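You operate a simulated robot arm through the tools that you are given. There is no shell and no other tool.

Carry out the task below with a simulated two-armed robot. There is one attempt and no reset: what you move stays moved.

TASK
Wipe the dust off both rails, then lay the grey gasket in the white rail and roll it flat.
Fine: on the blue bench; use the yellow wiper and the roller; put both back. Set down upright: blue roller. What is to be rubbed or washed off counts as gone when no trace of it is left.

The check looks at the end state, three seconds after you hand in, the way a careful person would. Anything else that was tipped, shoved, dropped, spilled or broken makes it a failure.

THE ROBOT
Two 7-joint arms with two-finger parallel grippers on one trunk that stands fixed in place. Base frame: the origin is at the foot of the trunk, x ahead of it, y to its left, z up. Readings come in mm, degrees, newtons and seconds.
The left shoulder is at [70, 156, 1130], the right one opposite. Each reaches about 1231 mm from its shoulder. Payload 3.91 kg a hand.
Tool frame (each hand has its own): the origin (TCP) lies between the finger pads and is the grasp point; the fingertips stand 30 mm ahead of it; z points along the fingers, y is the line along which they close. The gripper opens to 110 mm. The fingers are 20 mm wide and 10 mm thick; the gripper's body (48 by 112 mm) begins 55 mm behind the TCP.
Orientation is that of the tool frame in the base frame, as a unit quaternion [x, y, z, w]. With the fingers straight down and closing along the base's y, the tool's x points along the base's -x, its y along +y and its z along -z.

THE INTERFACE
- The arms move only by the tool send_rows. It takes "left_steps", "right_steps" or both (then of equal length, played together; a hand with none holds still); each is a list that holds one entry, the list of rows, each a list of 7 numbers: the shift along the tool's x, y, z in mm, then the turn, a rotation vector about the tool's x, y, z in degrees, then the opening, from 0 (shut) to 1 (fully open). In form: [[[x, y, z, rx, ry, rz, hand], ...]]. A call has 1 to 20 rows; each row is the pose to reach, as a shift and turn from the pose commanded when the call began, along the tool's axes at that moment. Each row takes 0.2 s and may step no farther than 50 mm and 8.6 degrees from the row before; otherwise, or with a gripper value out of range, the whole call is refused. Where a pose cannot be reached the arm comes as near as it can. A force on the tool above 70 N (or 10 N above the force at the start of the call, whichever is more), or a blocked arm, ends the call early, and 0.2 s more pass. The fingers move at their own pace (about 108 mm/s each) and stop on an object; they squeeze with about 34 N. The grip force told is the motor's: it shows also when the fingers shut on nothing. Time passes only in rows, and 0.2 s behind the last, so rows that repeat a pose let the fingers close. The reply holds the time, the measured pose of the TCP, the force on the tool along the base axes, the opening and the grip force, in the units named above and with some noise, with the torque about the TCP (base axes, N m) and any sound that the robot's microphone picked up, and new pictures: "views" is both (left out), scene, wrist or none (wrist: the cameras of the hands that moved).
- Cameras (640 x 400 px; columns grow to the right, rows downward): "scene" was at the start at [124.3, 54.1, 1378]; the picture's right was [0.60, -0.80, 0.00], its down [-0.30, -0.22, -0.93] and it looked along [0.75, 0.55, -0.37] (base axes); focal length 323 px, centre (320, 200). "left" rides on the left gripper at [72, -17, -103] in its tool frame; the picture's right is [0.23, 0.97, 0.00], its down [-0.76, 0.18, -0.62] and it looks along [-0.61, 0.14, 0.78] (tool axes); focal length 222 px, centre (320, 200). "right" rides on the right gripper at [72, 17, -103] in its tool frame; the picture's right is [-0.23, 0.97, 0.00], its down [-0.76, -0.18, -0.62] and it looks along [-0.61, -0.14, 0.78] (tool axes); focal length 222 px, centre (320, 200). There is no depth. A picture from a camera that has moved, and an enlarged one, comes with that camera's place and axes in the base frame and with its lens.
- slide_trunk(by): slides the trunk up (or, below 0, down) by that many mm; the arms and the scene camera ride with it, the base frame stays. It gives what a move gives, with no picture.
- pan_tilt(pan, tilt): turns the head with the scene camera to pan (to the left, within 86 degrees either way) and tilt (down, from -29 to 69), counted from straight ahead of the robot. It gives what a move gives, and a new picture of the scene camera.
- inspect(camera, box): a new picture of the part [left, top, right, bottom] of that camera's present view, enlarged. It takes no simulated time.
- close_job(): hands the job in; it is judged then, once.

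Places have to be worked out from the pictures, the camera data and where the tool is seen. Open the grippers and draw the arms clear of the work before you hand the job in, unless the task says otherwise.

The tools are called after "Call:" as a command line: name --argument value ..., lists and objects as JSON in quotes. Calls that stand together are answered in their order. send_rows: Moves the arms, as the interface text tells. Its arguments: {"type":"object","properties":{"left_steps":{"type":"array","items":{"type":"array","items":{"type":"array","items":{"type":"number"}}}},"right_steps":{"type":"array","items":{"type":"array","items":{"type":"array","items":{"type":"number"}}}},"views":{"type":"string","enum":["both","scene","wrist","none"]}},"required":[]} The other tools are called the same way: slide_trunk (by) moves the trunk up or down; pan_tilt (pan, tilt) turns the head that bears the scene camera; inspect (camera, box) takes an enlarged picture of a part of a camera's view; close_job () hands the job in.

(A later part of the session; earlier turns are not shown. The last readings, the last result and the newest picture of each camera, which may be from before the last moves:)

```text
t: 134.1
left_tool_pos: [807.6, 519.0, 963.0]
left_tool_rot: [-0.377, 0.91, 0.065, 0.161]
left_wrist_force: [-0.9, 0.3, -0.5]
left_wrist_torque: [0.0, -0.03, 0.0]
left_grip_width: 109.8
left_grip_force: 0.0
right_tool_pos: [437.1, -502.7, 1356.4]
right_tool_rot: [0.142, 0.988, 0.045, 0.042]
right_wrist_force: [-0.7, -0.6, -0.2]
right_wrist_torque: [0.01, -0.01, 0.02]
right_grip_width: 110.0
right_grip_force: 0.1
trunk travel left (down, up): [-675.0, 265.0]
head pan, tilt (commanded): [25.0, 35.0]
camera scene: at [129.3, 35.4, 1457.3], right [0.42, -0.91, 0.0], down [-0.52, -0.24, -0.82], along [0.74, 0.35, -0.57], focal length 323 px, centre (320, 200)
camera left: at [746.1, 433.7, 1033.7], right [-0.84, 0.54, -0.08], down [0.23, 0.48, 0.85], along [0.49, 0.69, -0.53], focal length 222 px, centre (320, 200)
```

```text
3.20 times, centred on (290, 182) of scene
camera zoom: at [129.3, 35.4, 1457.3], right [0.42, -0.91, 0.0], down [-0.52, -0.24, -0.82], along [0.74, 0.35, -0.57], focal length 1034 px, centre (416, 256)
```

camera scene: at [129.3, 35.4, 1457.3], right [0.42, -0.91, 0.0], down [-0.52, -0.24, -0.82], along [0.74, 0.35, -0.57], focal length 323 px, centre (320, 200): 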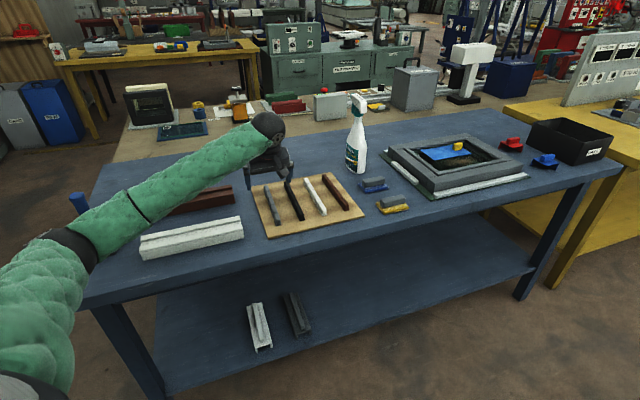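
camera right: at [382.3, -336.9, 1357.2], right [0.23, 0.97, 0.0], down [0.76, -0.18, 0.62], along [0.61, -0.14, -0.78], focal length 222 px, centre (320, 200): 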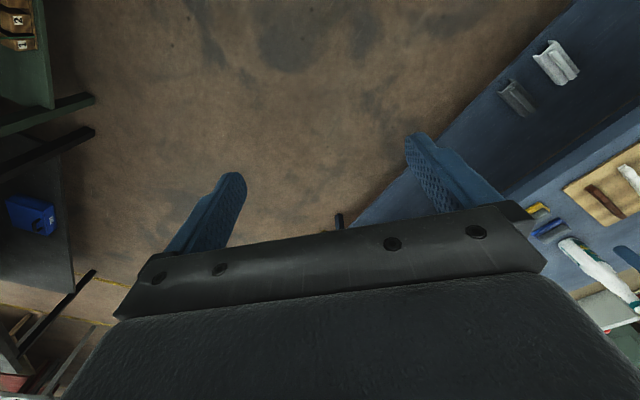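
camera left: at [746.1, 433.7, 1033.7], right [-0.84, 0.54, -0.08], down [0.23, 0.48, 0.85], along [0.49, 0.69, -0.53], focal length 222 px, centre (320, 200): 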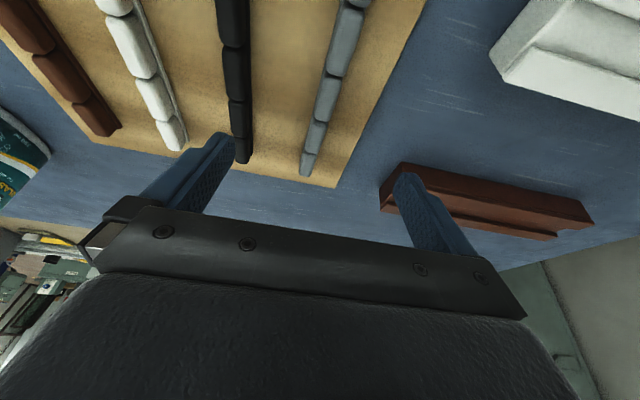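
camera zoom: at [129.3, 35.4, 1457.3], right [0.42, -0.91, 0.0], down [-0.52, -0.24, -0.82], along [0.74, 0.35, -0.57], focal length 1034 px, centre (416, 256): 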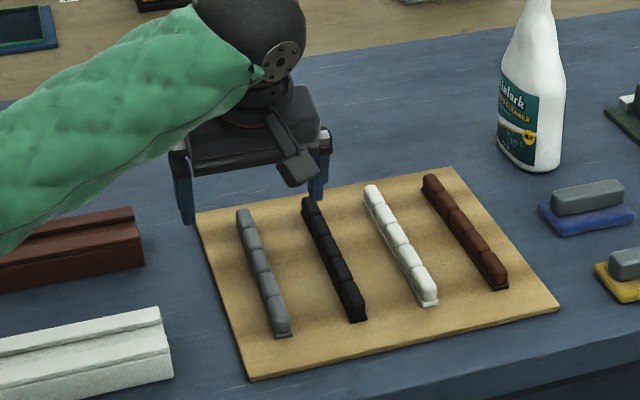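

The fingers fully open would touch the black gasket, so I narrow the opening to about 55 mm and descend onto the grey gasket's middle segment, keeping the tips about 10 mm above the tray.

Call:
send_rows --left_steps '[[[0, 0, 0, 0, 0, 0, 0.5], [0, 0, 0, 0, 0, 0, 0.5], [8, -0.2, 16, 0, 0, 0, 0.5], [16, -0.2, 32, 0, 0, 0, 0.5], [23, -0.2, 47, 0, 0, 0, 0.5], [28, -0.2, 58, 0, 0, 0, 0.5], [30.3, -0.2, 62.8, 0, 0, 0, 0.5], [30.3, -0.2, 62.8, 0, 0, 0, 0.5]]]' --views "both"

Call:
inspect --camera "left" --box '[220, 60, 420, 200]'

Call:
inspect --camera "scene" --box '[230, 140, 330, 240]'

```text
t: 135.9
left_tool_pos: [802.2, 515.1, 892.0]
left_tool_rot: [-0.377, 0.91, 0.065, 0.16]
left_wrist_force: [0.0, -0.3, 1.4]
left_wrist_torque: [0.01, -0.01, 0.02]
left_grip_width: 55.0
left_grip_force: 0.0
right_tool_pos: [437.8, -501.4, 1355.1]
right_tool_rot: [0.142, 0.988, 0.044, 0.042]
right_wrist_force: [-0.3, 0.1, -0.4]
right_wrist_torque: [0.01, 0.02, 0.01]
right_grip_width: 109.8
right_grip_force: 0.0
trunk travel left (down, up): [-675.0, 265.0]
head pan, tilt (commanded): [25.0, 35.0]
camera scene: at [129.5, 35.7, 1457.2], right [0.42, -0.91, 0.0], down [-0.52, -0.24, -0.82], along [0.74, 0.35, -0.57], focal length 323 px, centre (320, 200)
camera left: at [741.0, 428.6, 963.3], right [-0.84, 0.54, -0.08], down [0.23, 0.48, 0.84], along [0.49, 0.69, -0.53], focal length 222 px, centre (320, 200)
```

scene: 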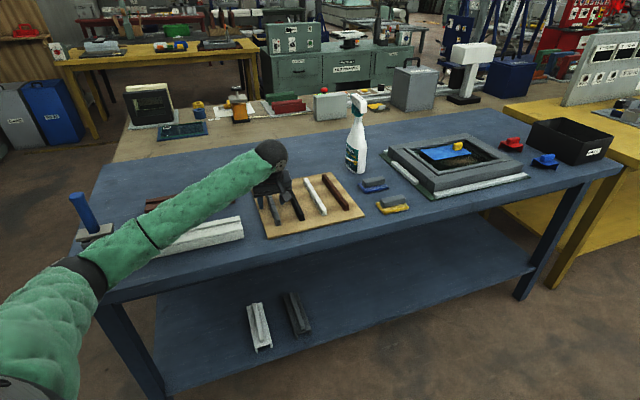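
left: 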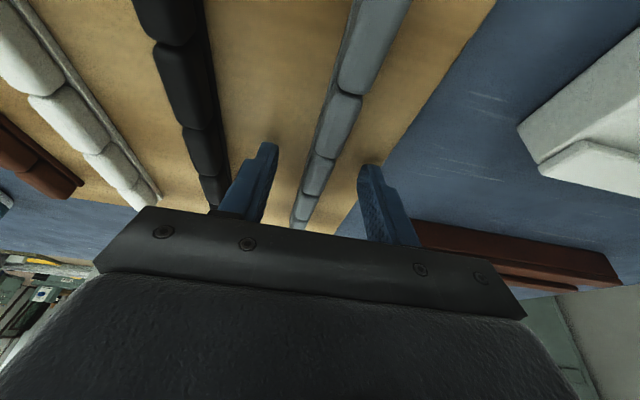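

```text
2.86 times, centred on (320, 130) of left
camera zoom: at [741.0, 428.6, 963.3], right [-0.84, 0.54, -0.08], down [0.23, 0.48, 0.84], along [0.49, 0.69, -0.53], focal length 635 px, centre (320, 400)
```

zoom: 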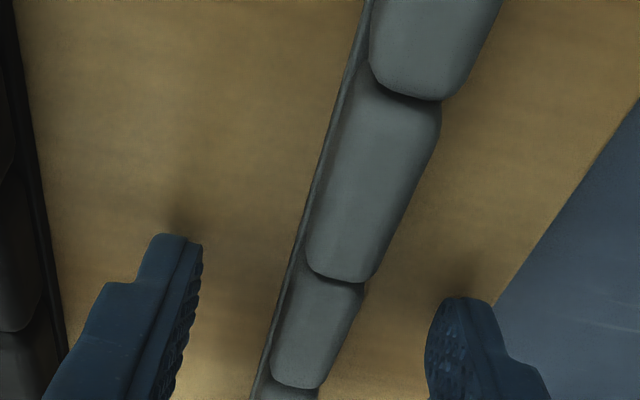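

```text
4.00 times, centred on (280, 190) of scene
camera zoom: at [129.5, 35.7, 1457.2], right [0.42, -0.91, 0.0], down [-0.52, -0.24, -0.82], along [0.74, 0.35, -0.57], focal length 1293 px, centre (480, 240)
```

zoom: 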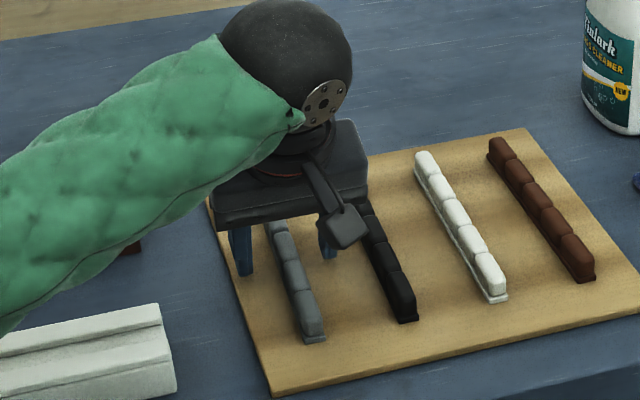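

The middle segment is between the fingers. I close on it.

Call:
send_rows --left_steps '[[[0, 0, 0, 0, 0, 0, 0.35], [0, 0, 0, 0, 0, 0, 0.2], [0, 0, 0, 0, 0, 0, 0.1], [0, 0, 0, 0, 0, 0, 0], [0, 0, 0, 0, 0, 0, 0]]]' --views "wrist"

Call:
inspect --camera "left" --box '[220, 60, 420, 200]'

```text
t: 137.1
left_tool_pos: [801.7, 514.2, 891.5]
left_tool_rot: [-0.378, 0.909, 0.066, 0.16]
left_wrist_force: [0.8, -0.1, 0.1]
left_wrist_torque: [0.0, -0.02, -0.02]
left_grip_width: 15.4
left_grip_force: 34.1
right_tool_pos: [436.4, -501.6, 1354.8]
right_tool_rot: [0.14, 0.988, 0.046, 0.042]
right_wrist_force: [-1.0, 0.0, 0.4]
right_wrist_torque: [-0.03, 0.0, 0.01]
right_grip_width: 110.0
right_grip_force: 0.0
trunk travel left (down, up): [-675.0, 265.0]
head pan, tilt (commanded): [25.0, 35.0]
camera left: at [741.1, 428.5, 963.6], right [-0.84, 0.54, -0.08], down [0.23, 0.48, 0.84], along [0.49, 0.69, -0.53], focal length 222 px, centre (320, 200)
```

left: 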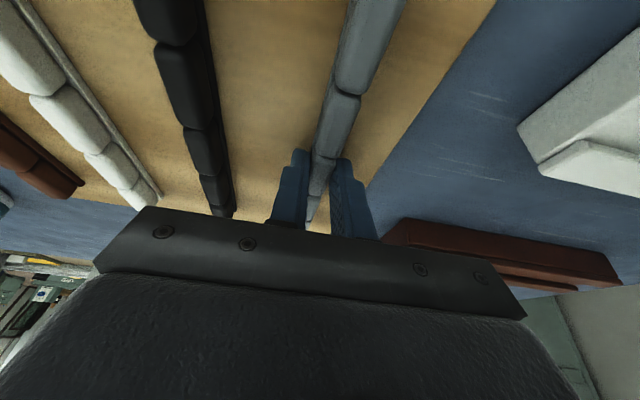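

```text
2.86 times, centred on (320, 130) of left
camera zoom: at [741.1, 428.5, 963.6], right [-0.84, 0.54, -0.08], down [0.23, 0.48, 0.84], along [0.49, 0.69, -0.53], focal length 635 px, centre (320, 400)
```

zoom: 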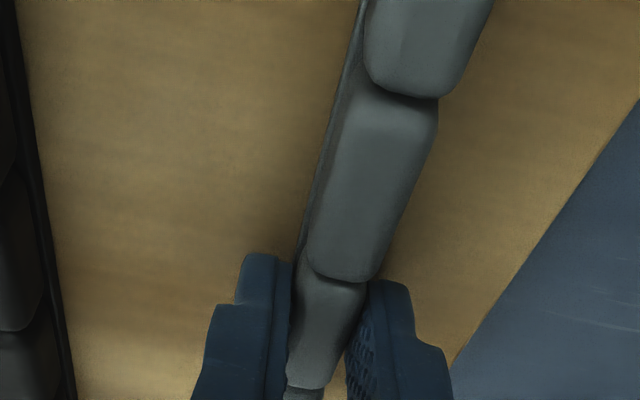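

Gripped at 15.4 mm. I lift slowly and check that the whole gasket comes up.

Call:
send_rows --left_steps '[[[-3.4, 0, -9.4, 0, 0, 0, 0], [-8.5, 0, -23.5, 0, 0, 0, 0], [-17.1, 0, -47, 0, 0, 0, 0], [-27.4, 0, -75.2, 0, 0, 0, 0], [-27.4, 0, -75.2, 0, 0, 0, 0]]]' --views "both"

Call:
inspect --camera "scene" --box '[220, 120, 360, 240]'

Call:
inspect --camera "left" --box '[220, 0, 480, 200]'

```text
t: 138.3
left_tool_pos: [801.9, 514.4, 972.1]
left_tool_rot: [-0.376, 0.91, 0.065, 0.159]
left_wrist_force: [-0.5, -0.4, -0.5]
left_wrist_torque: [-0.02, 0.03, 0.02]
left_grip_width: 15.2
left_grip_force: 34.3
right_tool_pos: [436.8, -502.1, 1355.5]
right_tool_rot: [0.142, 0.988, 0.045, 0.041]
right_wrist_force: [0.4, -0.5, 0.0]
right_wrist_torque: [0.03, -0.03, 0.0]
right_grip_width: 110.0
right_grip_force: 0.0
trunk travel left (down, up): [-675.0, 265.0]
head pan, tilt (commanded): [25.0, 35.0]
camera scene: at [129.5, 36.1, 1457.2], right [0.42, -0.91, 0.0], down [-0.52, -0.24, -0.82], along [0.74, 0.35, -0.57], focal length 323 px, centre (320, 200)
camera left: at [741.5, 429.2, 1044.2], right [-0.84, 0.54, -0.08], down [0.23, 0.48, 0.84], along [0.49, 0.69, -0.53], focal length 222 px, centre (320, 200)
```

scene: 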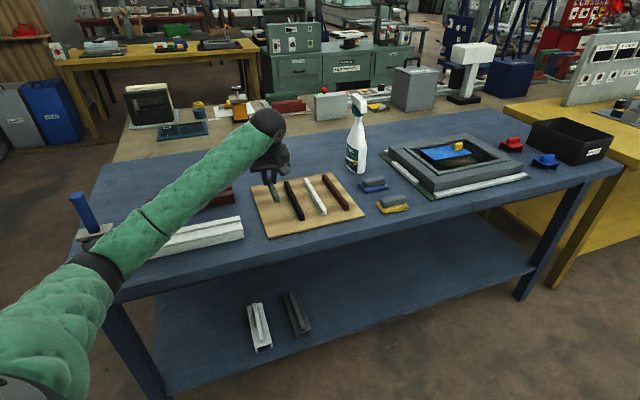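
left: 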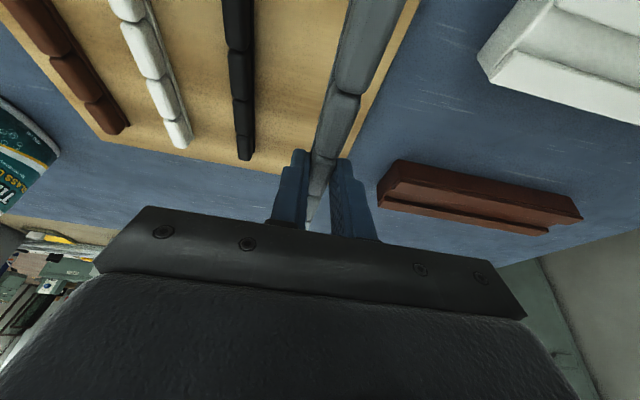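

```text
3.33 times, centred on (290, 180) of scene
camera zoom: at [129.5, 36.1, 1457.2], right [0.42, -0.91, 0.0], down [-0.52, -0.24, -0.82], along [0.74, 0.35, -0.57], focal length 1078 px, centre (420, 267)
```

zoom: 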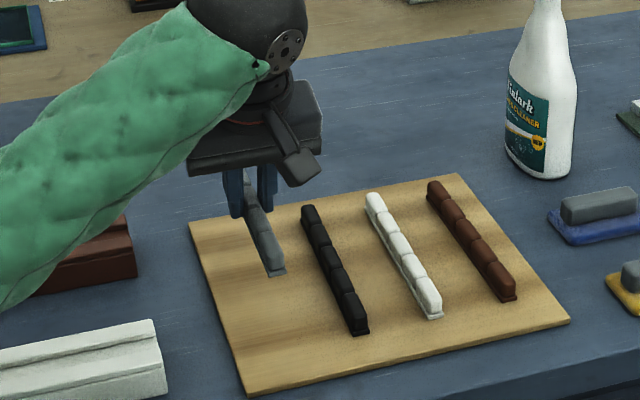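

```text
2.00 times, centred on (350, 100) of left
camera zoom: at [741.5, 429.2, 1044.2], right [-0.84, 0.54, -0.08], down [0.23, 0.48, 0.84], along [0.49, 0.69, -0.53], focal length 444 px, centre (260, 400)
```

zoom: 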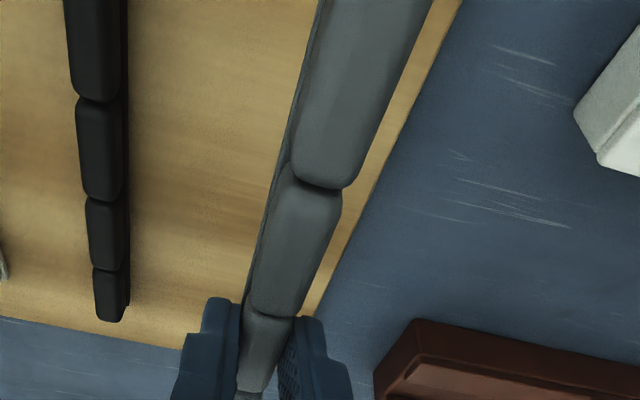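

The gasket is held straight and the others are undisturbed. I raise the trunk 100 mm for elbow room, then carry the gasket over the white rail while turning it to lie along the rail.

Call:
slide_trunk --by 100

Call:
send_rows --left_steps '[[[7.2, 20.4, 2.7, 2.5, 0, 7, 0], [14.3, 40.8, 5.4, 5.1, 0, 14, 0], [21.5, 61.2, 8.1, 7.6, 0, 21, 0], [28.6, 81.5, 10.8, 10.1, 0, 28, 0], [35.8, 101.9, 13.5, 12.6, 0, 35, 0], [43, 122.3, 16.2, 15.2, 0, 42.1, 0], [50.1, 142.7, 18.8, 17.7, 0.1, 49.1, 0], [57.3, 163.1, 21.5, 20.2, 0.1, 56.1, 0], [64.4, 183.5, 24.2, 22.7, 0.1, 63.1, 0], [71.6, 203.8, 26.9, 25.3, 0.1, 70.1, 0], [78.7, 224.2, 29.6, 27.8, 0.1, 77.1, 0], [85.9, 244.6, 32.3, 30.3, 0.1, 84.1, 0], [85.9, 244.6, 32.3, 30.3, 0.1, 84.1, 0]]]' --views "both"

Call:
inspect --camera "scene" --box '[100, 150, 300, 290]'

```text
t: 139.7
left_tool_pos: [803.5, 514.4, 1072.2]
left_tool_rot: [-0.377, 0.91, 0.065, 0.159]
left_wrist_force: [-0.5, 0.8, -1.0]
left_wrist_torque: [0.03, 0.02, 0.02]
left_grip_width: 15.1
left_grip_force: 34.0
right_tool_pos: [437.7, -500.8, 1455.7]
right_tool_rot: [0.142, 0.988, 0.044, 0.042]
right_wrist_force: [0.2, 0.0, 0.0]
right_wrist_torque: [0.06, 0.0, -0.02]
right_grip_width: 110.2
right_grip_force: 0.1
trunk travel left (down, up): [-775.0, 165.0]
head pan, tilt (commanded): [25.0, 35.0]
```

```text
t: 142.5
left_tool_pos: [581.4, 639.2, 1013.1]
left_tool_rot: [0.373, 0.912, -0.065, 0.159]
left_wrist_force: [-0.2, -0.4, -1.0]
left_wrist_torque: [0.06, 0.05, 0.0]
left_grip_width: 14.9
left_grip_force: 34.4
right_tool_pos: [437.7, -500.5, 1455.1]
right_tool_rot: [0.141, 0.988, 0.045, 0.042]
right_wrist_force: [0.6, -0.9, -0.3]
right_wrist_torque: [0.01, -0.03, -0.04]
right_grip_width: 110.2
right_grip_force: 0.0
trunk travel left (down, up): [-775.0, 165.0]
head pan, tilt (commanded): [25.0, 35.0]
camera scene: at [129.8, 35.5, 1557.2], right [0.42, -0.91, 0.0], down [-0.52, -0.24, -0.82], along [0.74, 0.35, -0.57], focal length 323 px, centre (320, 200)
camera left: at [496.1, 698.7, 1085.5], right [0.53, 0.84, -0.08], down [0.48, -0.23, 0.84], along [0.7, -0.49, -0.53], focal length 222 px, centre (320, 200)
```

scene: 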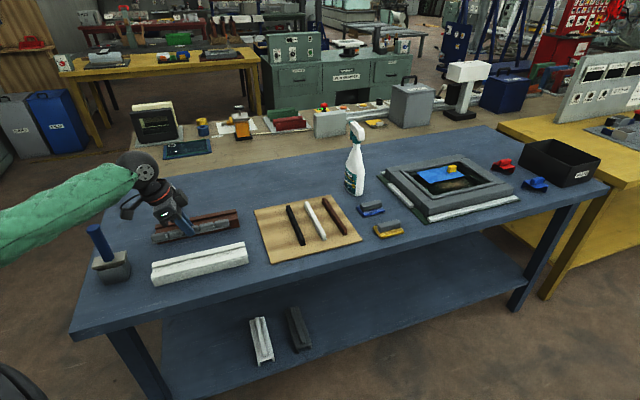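
left: 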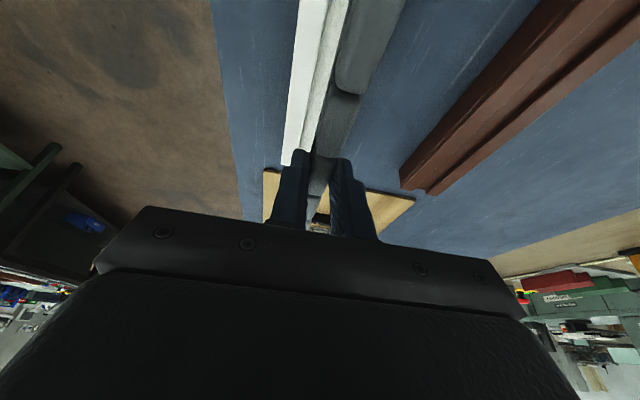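

```text
2.86 times, centred on (200, 220) of scene
camera zoom: at [129.8, 35.5, 1557.2], right [0.42, -0.91, 0.0], down [-0.52, -0.24, -0.82], along [0.74, 0.35, -0.57], focal length 924 px, centre (663, 143)
```

zoom: 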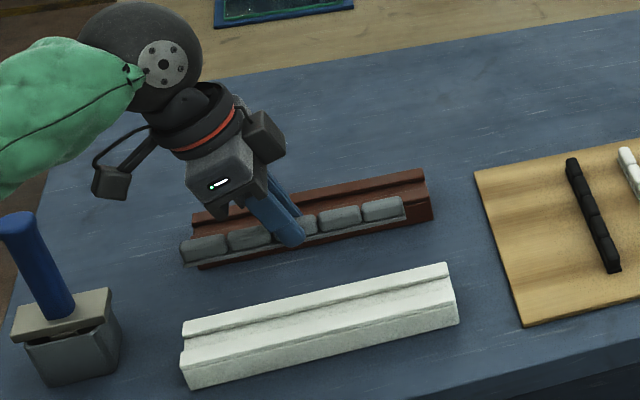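

The gasket is now parallel above the white rail. I descend to about 20 mm above the rail top and check the alignment.

Call:
send_rows --left_steps '[[[7, 0, 19.5, 0, 0, 0, 0], [14, 0, 39, 0, 0, 0, 0], [20, 0, 55, 0, 0, 0, 0], [23.3, 0, 63.9, 0, 0, 0, 0], [23.3, 0, 63.9, 0, 0, 0, 0]]]' --views "both"

Call:
inspect --camera "left" --box '[240, 0, 420, 200]'

Call:
inspect --camera "scene" --box '[130, 190, 260, 290]'

```text
t: 143.7
left_tool_pos: [579.8, 638.5, 944.2]
left_tool_rot: [0.372, 0.912, -0.065, 0.159]
left_wrist_force: [-0.1, 0.0, 0.5]
left_wrist_torque: [0.0, -0.02, -0.01]
left_grip_width: 15.3
left_grip_force: 34.2
right_tool_pos: [436.4, -500.9, 1455.4]
right_tool_rot: [0.141, 0.988, 0.045, 0.041]
right_wrist_force: [-0.5, 0.3, -0.2]
right_wrist_torque: [0.0, 0.02, 0.02]
right_grip_width: 109.9
right_grip_force: 0.0
trunk travel left (down, up): [-775.0, 165.0]
head pan, tilt (commanded): [25.0, 35.0]
camera scene: at [129.2, 35.6, 1557.2], right [0.42, -0.91, 0.0], down [-0.52, -0.24, -0.82], along [0.74, 0.35, -0.57], focal length 323 px, centre (320, 200)
camera left: at [494.6, 697.8, 1016.2], right [0.53, 0.84, -0.08], down [0.49, -0.23, 0.84], along [0.7, -0.48, -0.53], focal length 222 px, centre (320, 200)
```

scene: 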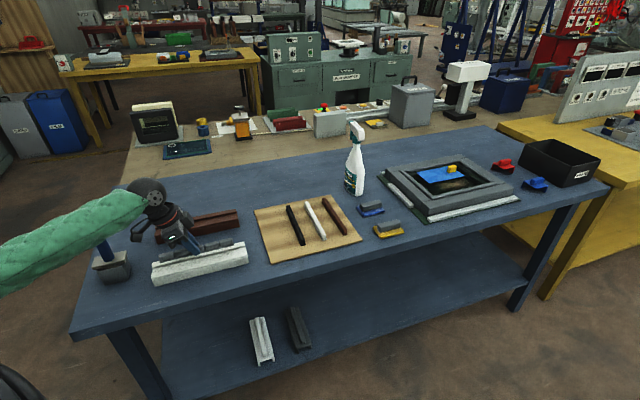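
left: 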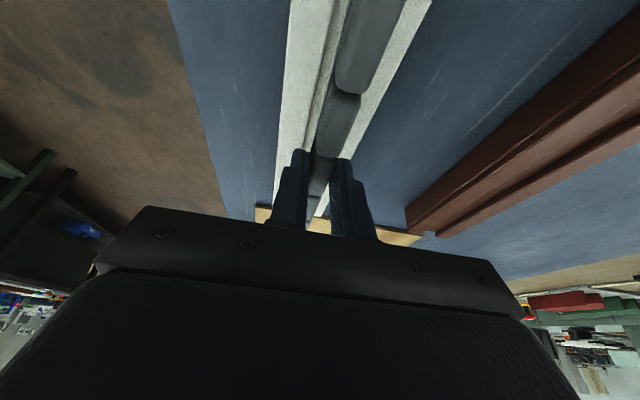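

```text
2.00 times, centred on (330, 100) of left
camera zoom: at [494.6, 697.8, 1016.2], right [0.53, 0.84, -0.08], down [0.49, -0.23, 0.84], along [0.7, -0.48, -0.53], focal length 444 px, centre (300, 400)
```

zoom: 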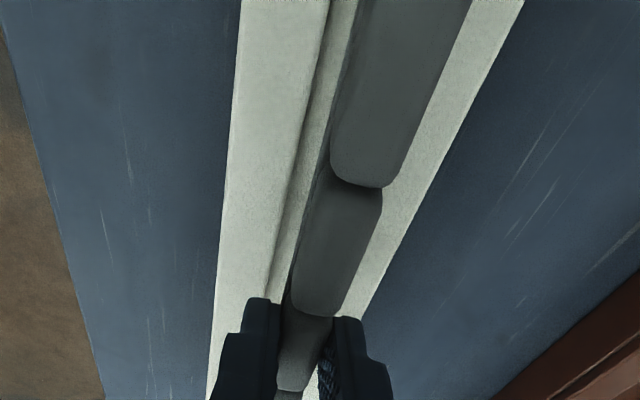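

```text
4.00 times, centred on (195, 240) of scene
camera zoom: at [129.2, 35.6, 1557.2], right [0.42, -0.91, 0.0], down [-0.52, -0.24, -0.82], along [0.74, 0.35, -0.57], focal length 1293 px, centre (820, 40)
```

zoom: 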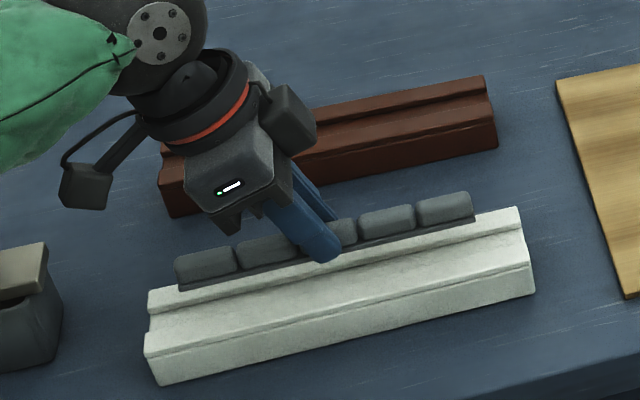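

The gasket is parallel to the channel; I estimate it sits about 1 mm too far toward the back. I shift 1 mm and lower until it is just above the rail, then look again closely.

Call:
send_rows --left_steps '[[[2, -0.5, 5.6, 0, 0, 0, 0], [4.1, -1, 11.3, 0, 0, 0, 0], [5.5, -1, 15, 0, 0, 0, 0], [5.5, -1, 15, 0, 0, 0, 0]]]' --views "wrist"

Call:
inspect --camera "left" --box '[270, 20, 410, 170]'

Call:
inspect --camera "scene" --box '[140, 225, 200, 285]'

Call:
inspect --camera "scene" --box '[200, 225, 260, 275]'

```text
t: 144.7
left_tool_pos: [580.4, 637.0, 928.2]
left_tool_rot: [0.373, 0.912, -0.065, 0.158]
left_wrist_force: [0.7, 0.7, -0.6]
left_wrist_torque: [-0.01, -0.02, 0.01]
left_grip_width: 15.1
left_grip_force: 33.9
right_tool_pos: [436.4, -500.8, 1455.4]
right_tool_rot: [0.142, 0.988, 0.045, 0.042]
right_wrist_force: [0.4, 0.1, 0.0]
right_wrist_torque: [0.0, 0.0, -0.01]
right_grip_width: 110.2
right_grip_force: 0.1
trunk travel left (down, up): [-775.0, 165.0]
head pan, tilt (commanded): [25.0, 35.0]
camera left: at [493.9, 696.7, 1000.1], right [0.53, 0.84, -0.08], down [0.49, -0.23, 0.84], along [0.7, -0.48, -0.53], focal length 222 px, centre (320, 200)
```

left: 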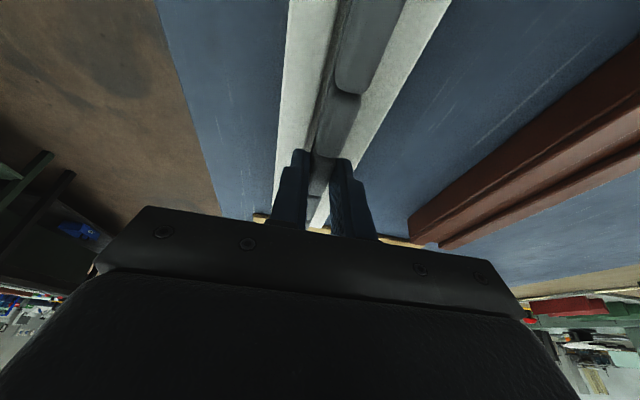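

```text
2.67 times, centred on (340, 95) of left
camera zoom: at [493.9, 696.7, 1000.1], right [0.53, 0.84, -0.08], down [0.49, -0.23, 0.84], along [0.7, -0.48, -0.53], focal length 592 px, centre (267, 480)
```

zoom: 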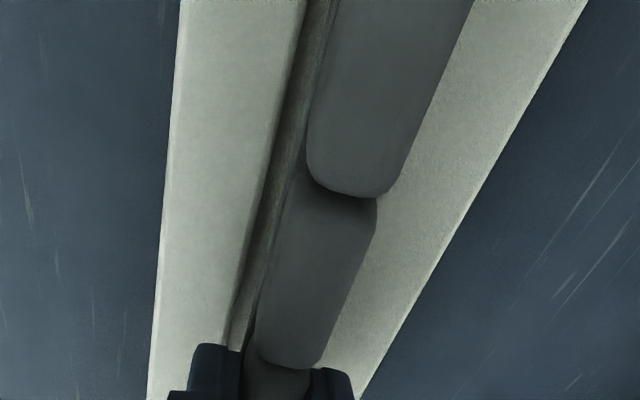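

```text
6.67 times, centred on (170, 255) of scene
camera zoom: at [129.3, 35.7, 1557.2], right [0.42, -0.91, 0.0], down [-0.52, -0.24, -0.82], along [0.74, 0.35, -0.57], focal length 2155 px, centre (1320, -167)
```

zoom: 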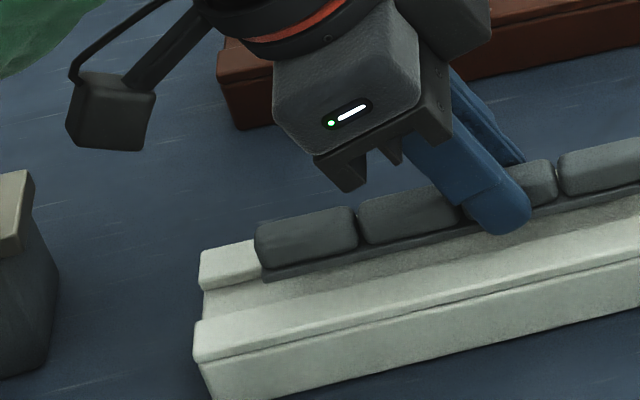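

```text
8.00 times, centred on (230, 250) of scene
camera zoom: at [129.3, 35.7, 1557.2], right [0.42, -0.91, 0.0], down [-0.52, -0.24, -0.82], along [0.74, 0.35, -0.57], focal length 2586 px, centre (1040, -200)
```

zoom: 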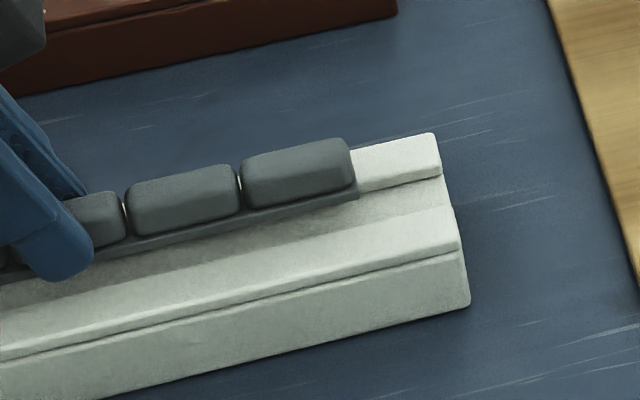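

Very close now. I shift another 0.8 mm toward the front and lower in small steps; entering the channel should let it go below the rail-top level before force builds up.

Call:
send_rows --left_steps '[[[0, -0.8, 0, 0, 0, 0, 0], [1, -0.8, 2.8, 0, 0, 0, 0], [1.7, -0.8, 4.7, 0, 0, 0, 0], [1.7, -0.8, 4.7, 0, 0, 0, 0]]]' --views "none"

Call:
send_rows --left_steps '[[[0.4, 0, 0.9, 0, 0, 0, 0], [0.7, 0, 1.9, 0, 0, 0, 0], [0.7, 0, 1.9, 0, 0, 0, 0]]]' --views "none"

Call:
inspect --camera "scene" --box '[200, 225, 260, 275]'

```text
t: 145.7
left_tool_pos: [578.6, 636.9, 923.0]
left_tool_rot: [0.373, 0.912, -0.065, 0.159]
left_wrist_force: [-0.4, 0.2, -0.2]
left_wrist_torque: [-0.01, -0.02, 0.05]
left_grip_width: 14.9
left_grip_force: 34.5
right_tool_pos: [436.0, -500.5, 1455.2]
right_tool_rot: [0.142, 0.988, 0.044, 0.043]
right_wrist_force: [0.3, -0.3, 0.4]
right_wrist_torque: [0.01, -0.02, 0.02]
right_grip_width: 110.1
right_grip_force: 0.1
trunk travel left (down, up): [-775.0, 165.0]
head pan, tilt (commanded): [25.0, 35.0]
```

```text
t: 146.5
left_tool_pos: [578.0, 637.7, 920.6]
left_tool_rot: [0.373, 0.912, -0.064, 0.159]
left_wrist_force: [-0.3, 0.3, -0.6]
left_wrist_torque: [0.02, -0.01, 0.0]
left_grip_width: 15.1
left_grip_force: 33.8
right_tool_pos: [435.2, -500.9, 1455.3]
right_tool_rot: [0.142, 0.988, 0.045, 0.042]
right_wrist_force: [-0.7, -0.7, 0.4]
right_wrist_torque: [0.0, 0.02, 0.0]
right_grip_width: 109.9
right_grip_force: 0.2
trunk travel left (down, up): [-775.0, 165.0]
head pan, tilt (commanded): [25.0, 35.0]
```

```text
8.00 times, centred on (230, 250) of scene
camera zoom: at [129.3, 35.8, 1557.2], right [0.42, -0.91, 0.0], down [-0.52, -0.24, -0.82], along [0.74, 0.35, -0.57], focal length 2586 px, centre (1040, -200)
```

zoom: 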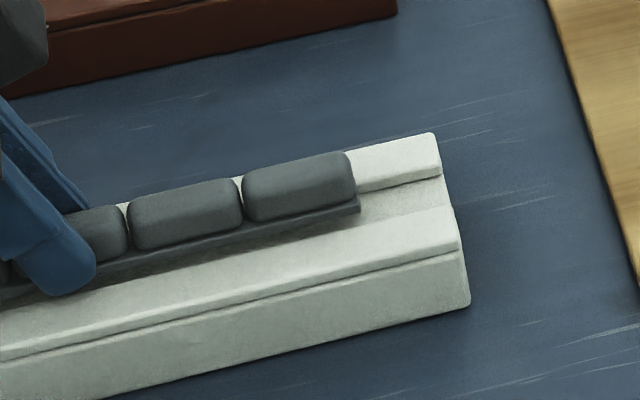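

No resistance yet, it appears to be entering the channel. I continue down in 2 mm steps.

Call:
send_rows --left_steps '[[[0.4, 0, 0.9, 0, 0, 0, 0], [0.7, 0, 1.9, 0, 0, 0, 0], [0.7, 0, 1.9, 0, 0, 0, 0]]]' --views "none"

Call:
send_rows --left_steps '[[[0.4, 0, 0.9, 0, 0, 0, 0], [0.7, 0, 1.9, 0, 0, 0, 0], [0.7, 0, 1.9, 0, 0, 0, 0]]]' --views "none"

Call:
inspect --camera "scene" --box '[200, 225, 260, 275]'

Call:
inspect --camera "scene" --box '[140, 225, 200, 285]'

```text
t: 147.3
left_tool_pos: [577.8, 637.6, 920.9]
left_tool_rot: [0.373, 0.912, -0.066, 0.159]
left_wrist_force: [-0.6, 0.3, -0.4]
left_wrist_torque: [0.01, 0.02, 0.02]
left_grip_width: 15.1
left_grip_force: 34.1
right_tool_pos: [436.2, -500.5, 1456.0]
right_tool_rot: [0.142, 0.988, 0.045, 0.041]
right_wrist_force: [0.1, -0.1, 0.6]
right_wrist_torque: [-0.01, 0.01, -0.02]
right_grip_width: 110.4
right_grip_force: 0.0
trunk travel left (down, up): [-775.0, 165.0]
head pan, tilt (commanded): [25.0, 35.0]
```

```text
t: 148.1
left_tool_pos: [579.4, 638.2, 918.6]
left_tool_rot: [0.373, 0.912, -0.066, 0.16]
left_wrist_force: [3.3, 3.8, 9.8]
left_wrist_torque: [0.01, -0.01, -0.02]
left_grip_width: 15.0
left_grip_force: 34.2
right_tool_pos: [436.7, -501.4, 1455.6]
right_tool_rot: [0.141, 0.988, 0.045, 0.042]
right_wrist_force: [0.7, 0.0, 0.1]
right_wrist_torque: [-0.03, 0.0, 0.0]
right_grip_width: 110.1
right_grip_force: 0.1
trunk travel left (down, up): [-775.0, 165.0]
head pan, tilt (commanded): [25.0, 35.0]
```

```text
8.00 times, centred on (230, 250) of scene
camera zoom: at [128.9, 35.3, 1557.5], right [0.42, -0.91, 0.0], down [-0.52, -0.24, -0.82], along [0.74, 0.35, -0.57], focal length 2586 px, centre (1040, -200)
```

zoom: 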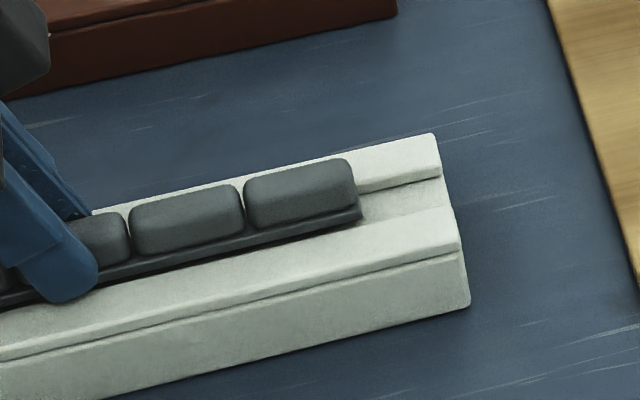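

```text
6.67 times, centred on (170, 255) of scene
camera zoom: at [128.9, 35.3, 1557.5], right [0.42, -0.91, 0.0], down [-0.52, -0.24, -0.82], along [0.74, 0.35, -0.57], focal length 2155 px, centre (1320, -167)
```

zoom: 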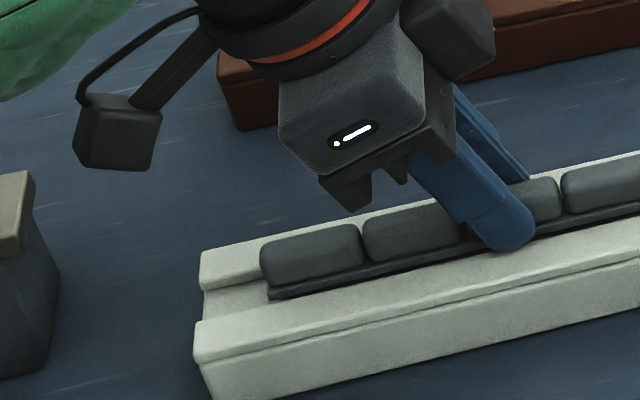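

There's about 10 N of contact now. I zoom in strongly on both gasket ends to see whether its foot is in the channel or resting on the flank.

Call:
inspect --camera "scene" --box '[225, 235, 250, 260]'

Call:
inspect --camera "scene" --box '[148, 255, 178, 285]'

Call:
inspect --camera "left" --box '[270, 0, 420, 170]'

```text
16.00 times, centred on (238, 248) of scene
camera zoom: at [128.9, 35.3, 1557.5], right [0.42, -0.91, 0.0], down [-0.52, -0.24, -0.82], along [0.74, 0.35, -0.57], focal length 5173 px, centre (1640, -560)
```

zoom: 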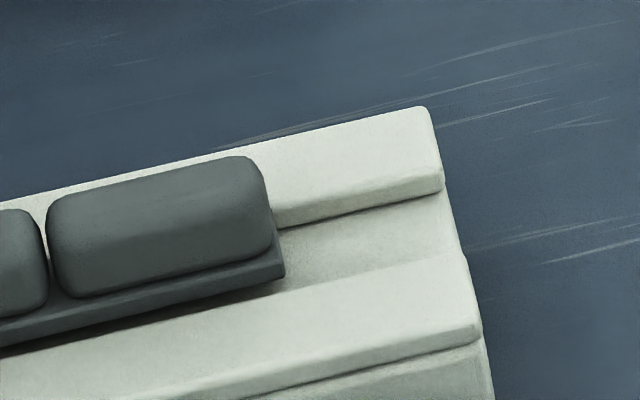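

```text
13.33 times, centred on (163, 270) of scene
camera zoom: at [128.9, 35.3, 1557.5], right [0.42, -0.91, 0.0], down [-0.52, -0.24, -0.82], along [0.74, 0.35, -0.57], focal length 4311 px, centre (2413, -733)
```

zoom: 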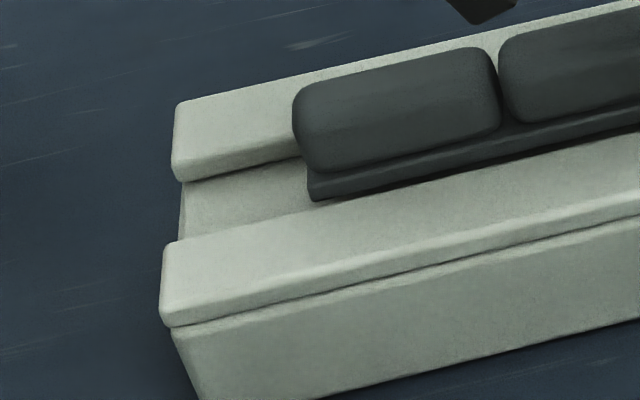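

```text
2.35 times, centred on (345, 85) of left
camera zoom: at [493.1, 696.7, 990.7], right [0.53, 0.85, -0.08], down [0.48, -0.23, 0.85], along [0.7, -0.48, -0.53], focal length 523 px, centre (261, 471)
```

zoom: 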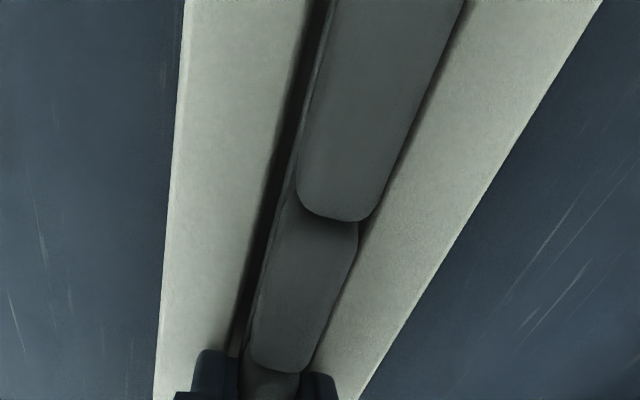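

From above it looks centred with small gaps on both sides; the right end may sit slightly high. I press down a bit more and see how the force responds.

Call:
send_rows --left_steps '[[[0.4, 0, 0.9, 0, 0, 0, 0], [0.7, 0, 1.9, 0, 0, 0, 0], [0.7, 0, 1.9, 0, 0, 0, 0]]]' --views "none"

Call:
inspect --camera "scene" --box '[225, 235, 250, 260]'

Call:
inspect --camera "scene" --box '[148, 255, 178, 285]'

```text
t: 148.9
left_tool_pos: [578.6, 637.9, 919.0]
left_tool_rot: [0.373, 0.912, -0.063, 0.16]
left_wrist_force: [6.5, 12.1, 39.3]
left_wrist_torque: [0.07, 0.03, -0.2]
left_grip_width: 14.9
left_grip_force: 34.2
right_tool_pos: [434.7, -503.1, 1454.3]
right_tool_rot: [0.141, 0.988, 0.046, 0.043]
right_wrist_force: [0.0, 0.6, 0.9]
right_wrist_torque: [-0.03, 0.0, 0.03]
right_grip_width: 109.9
right_grip_force: 0.0
trunk travel left (down, up): [-775.0, 165.0]
head pan, tilt (commanded): [25.0, 35.0]
```

```text
16.00 times, centred on (238, 248) of scene
camera zoom: at [127.4, 34.1, 1557.8], right [0.42, -0.91, 0.0], down [-0.52, -0.24, -0.82], along [0.74, 0.35, -0.57], focal length 5173 px, centre (1640, -560)
```

zoom: 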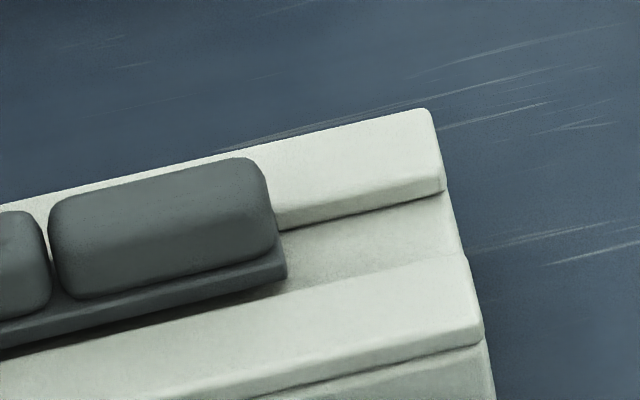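

```text
13.33 times, centred on (163, 270) of scene
camera zoom: at [127.4, 34.1, 1557.8], right [0.42, -0.91, 0.0], down [-0.52, -0.24, -0.82], along [0.74, 0.35, -0.57], focal length 4311 px, centre (2413, -733)
```

zoom: 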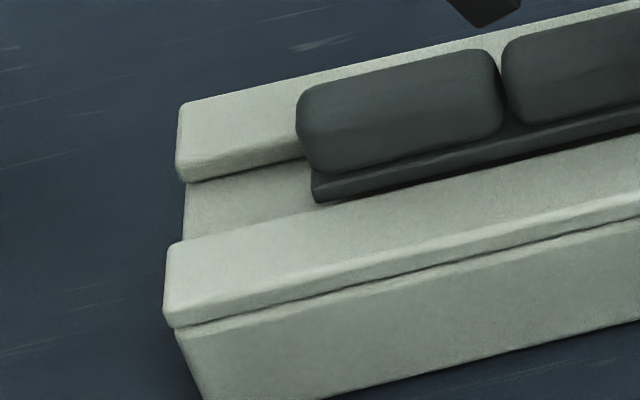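

The near side shows an open gap of 3–4 mm while the far side is tight, so the foot is likely caught on the far flank's edge. I lift 4 mm, shift 1.7 mm toward the front, and lower again.

Call:
send_rows --left_steps '[[[-0.7, 0, -1.9, 0, 0, 0, 0], [-1.7, 0, -4.7, 0, 0, 0, 0], [-1.7, -1.7, -4.7, 0, 0, 0, 0], [-1.7, -1.7, -4.7, 0, 0, 0, 0], [-1, -1.7, -2.8, 0, 0, 0, 0], [-0.3, -1.7, -0.9, 0, 0, 0, 0], [-0.3, -1.7, -0.9, 0, 0, 0, 0]]]' --views "none"

Call:
inspect --camera "left" --box '[270, 0, 420, 170]'

```text
t: 150.5
left_tool_pos: [578.1, 636.6, 918.6]
left_tool_rot: [0.373, 0.912, -0.064, 0.16]
left_wrist_force: [5.6, 13.3, 34.0]
left_wrist_torque: [0.14, 0.06, -0.23]
left_grip_width: 15.1
left_grip_force: 33.7
right_tool_pos: [435.0, -500.9, 1455.7]
right_tool_rot: [0.142, 0.988, 0.046, 0.043]
right_wrist_force: [-0.5, 0.0, -0.4]
right_wrist_torque: [0.0, 0.01, 0.01]
right_grip_width: 109.9
right_grip_force: 0.2
trunk travel left (down, up): [-775.0, 165.0]
head pan, tilt (commanded): [25.0, 35.0]
```

```text
2.35 times, centred on (345, 85) of left
camera zoom: at [490.9, 695.0, 990.5], right [0.53, 0.85, -0.07], down [0.48, -0.23, 0.85], along [0.7, -0.48, -0.53], focal length 523 px, centre (261, 471)
```

zoom: 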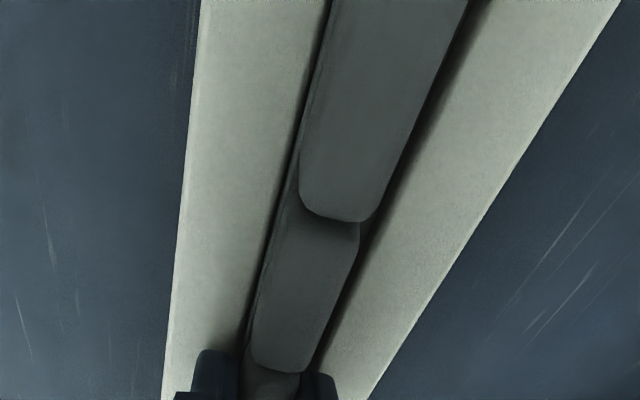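

The contact height is the same after the shift. I check the ends from the scene camera again to judge depth.

Call:
inspect --camera "scene" --box '[225, 235, 250, 260]'

Call:
inspect --camera "scene" --box '[148, 255, 178, 285]'

```text
16.00 times, centred on (238, 248) of scene
camera zoom: at [127.4, 34.4, 1557.7], right [0.42, -0.91, 0.0], down [-0.52, -0.24, -0.82], along [0.74, 0.35, -0.57], focal length 5173 px, centre (1640, -560)
```

zoom: 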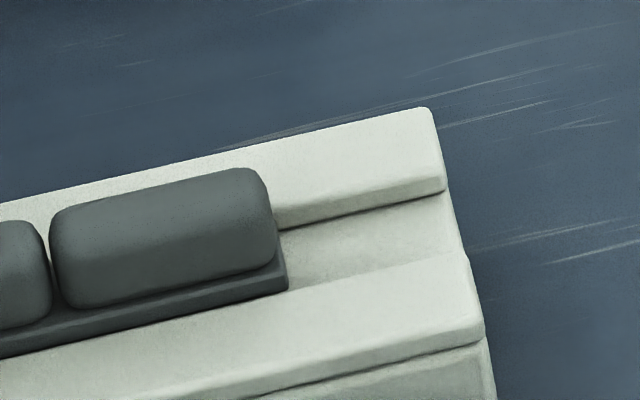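

```text
13.33 times, centred on (163, 270) of scene
camera zoom: at [127.4, 34.4, 1557.7], right [0.42, -0.91, 0.0], down [-0.52, -0.24, -0.82], along [0.74, 0.35, -0.57], focal length 4311 px, centre (2413, -733)
```

zoom: 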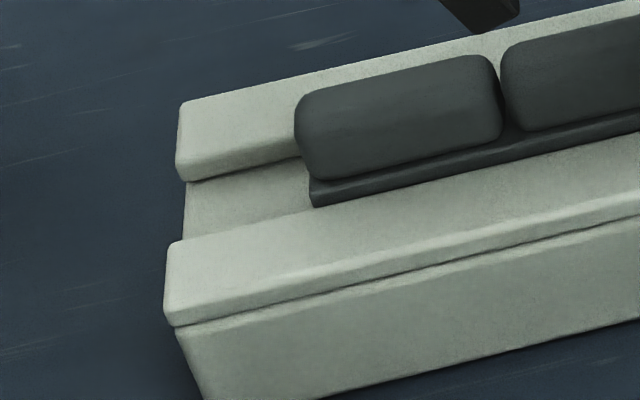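

To settle whether the gasket sits on the channel floor I need the tray's thickness (the gasket's bottom was on the tray at hand height 891.7, now stops at 918.7). I zoom on the tray edge.

Call:
inspect --camera "scene" --box '[255, 240, 295, 270]'

Call:
inspect --camera "scene" --box '[330, 220, 370, 250]'

```text
13.33 times, centred on (275, 255) of scene
camera zoom: at [127.4, 34.4, 1557.7], right [0.42, -0.91, 0.0], down [-0.52, -0.24, -0.82], along [0.74, 0.35, -0.57], focal length 4311 px, centre (920, -533)
```

zoom: 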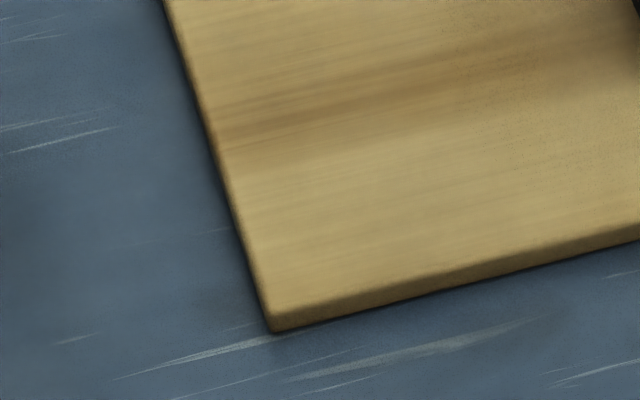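

```text
13.33 times, centred on (350, 235) of scene
camera zoom: at [127.4, 34.4, 1557.7], right [0.42, -0.91, 0.0], down [-0.52, -0.24, -0.82], along [0.74, 0.35, -0.57], focal length 4311 px, centre (-80, -267)
```

zoom: 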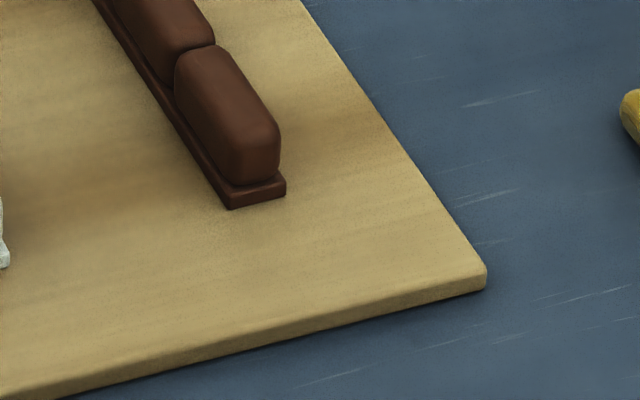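

The tray is about 6 mm thick, so the gasket's bottom is now roughly 4 mm below the rail top – it is resting on the channel floor. I centre it by 0.8 mm toward the back, set it down lightly and open the fingers slowly.

Call:
send_rows --left_steps '[[[-0.6, 0, -1.6, 0, 0, 0, 0], [-1.2, 0, -3.3, 0, 0, 0, 0], [-1.2, 0.8, -3.3, 0, 0, 0, 0], [-0.8, 0.8, -2.2, 0, 0, 0, 0], [-0.4, 0.8, -1.1, 0, 0, 0, 0], [-0.4, 0.8, -1.1, 0, 0, 0, 0]]]' --views "none"

Call:
inspect --camera "left" --box '[270, 0, 420, 170]'

```text
t: 151.9
left_tool_pos: [576.8, 636.2, 920.8]
left_tool_rot: [0.372, 0.912, -0.065, 0.16]
left_wrist_force: [-2.0, 3.7, 21.9]
left_wrist_torque: [-0.07, 0.22, -0.33]
left_grip_width: 15.0
left_grip_force: 33.8
right_tool_pos: [434.9, -502.0, 1455.4]
right_tool_rot: [0.141, 0.988, 0.046, 0.042]
right_wrist_force: [0.0, -0.4, -0.4]
right_wrist_torque: [0.02, 0.0, 0.02]
right_grip_width: 110.3
right_grip_force: 0.1
trunk travel left (down, up): [-775.0, 165.0]
head pan, tilt (commanded): [25.0, 35.0]
```

```text
2.35 times, centred on (345, 85) of left
camera zoom: at [491.2, 695.1, 990.7], right [0.53, 0.84, -0.08], down [0.48, -0.23, 0.84], along [0.7, -0.48, -0.53], focal length 523 px, centre (261, 471)
```

zoom: 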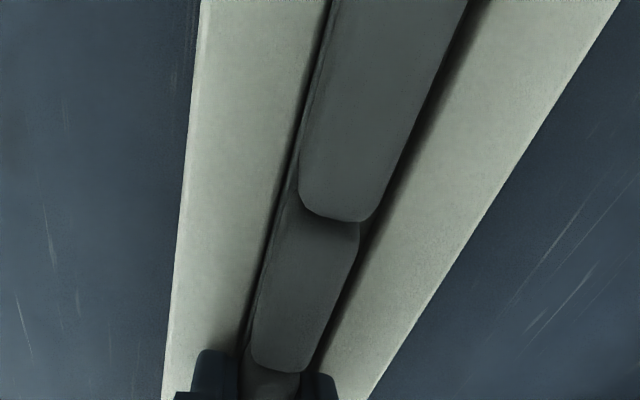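

I zoom further to measure the side gaps before releasing.

Call:
inspect --camera "left" --box '[320, 10, 390, 70]'

Call:
inspect --camera "left" --box '[295, 90, 355, 150]'

Call:
inspect --camera "scene" --box '[225, 235, 250, 260]'

```text
6.67 times, centred on (355, 40) of left
camera zoom: at [491.2, 695.1, 990.7], right [0.53, 0.84, -0.08], down [0.48, -0.23, 0.84], along [0.7, -0.48, -0.53], focal length 1481 px, centre (87, 1267)
```

zoom: 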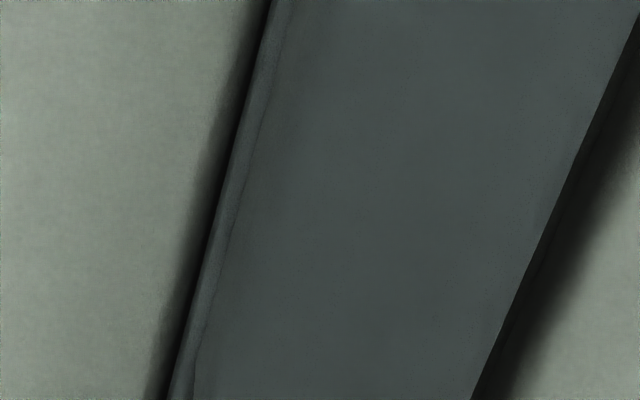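

```text
6.67 times, centred on (325, 120) of left
camera zoom: at [491.2, 695.1, 990.7], right [0.53, 0.84, -0.08], down [0.48, -0.23, 0.84], along [0.7, -0.48, -0.53], focal length 1481 px, centre (287, 733)
```

zoom: 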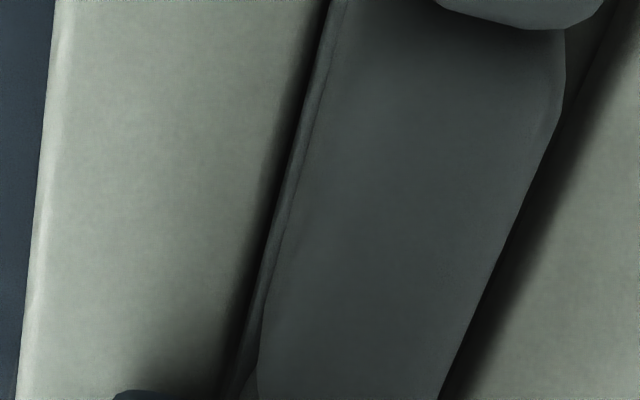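

```text
16.00 times, centred on (238, 248) of scene
camera zoom: at [127.6, 34.5, 1557.5], right [0.42, -0.91, 0.0], down [-0.52, -0.24, -0.82], along [0.74, 0.35, -0.57], focal length 5173 px, centre (1640, -560)
```

zoom: 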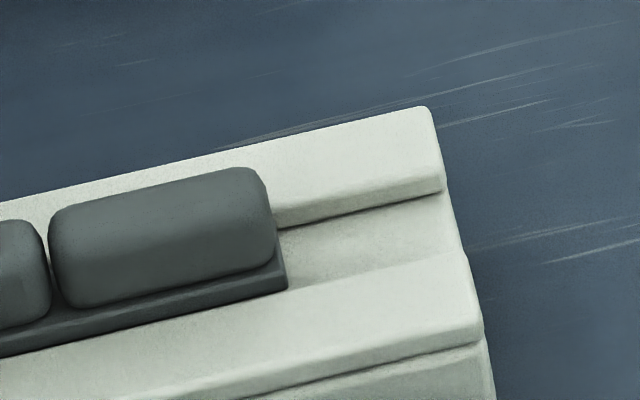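

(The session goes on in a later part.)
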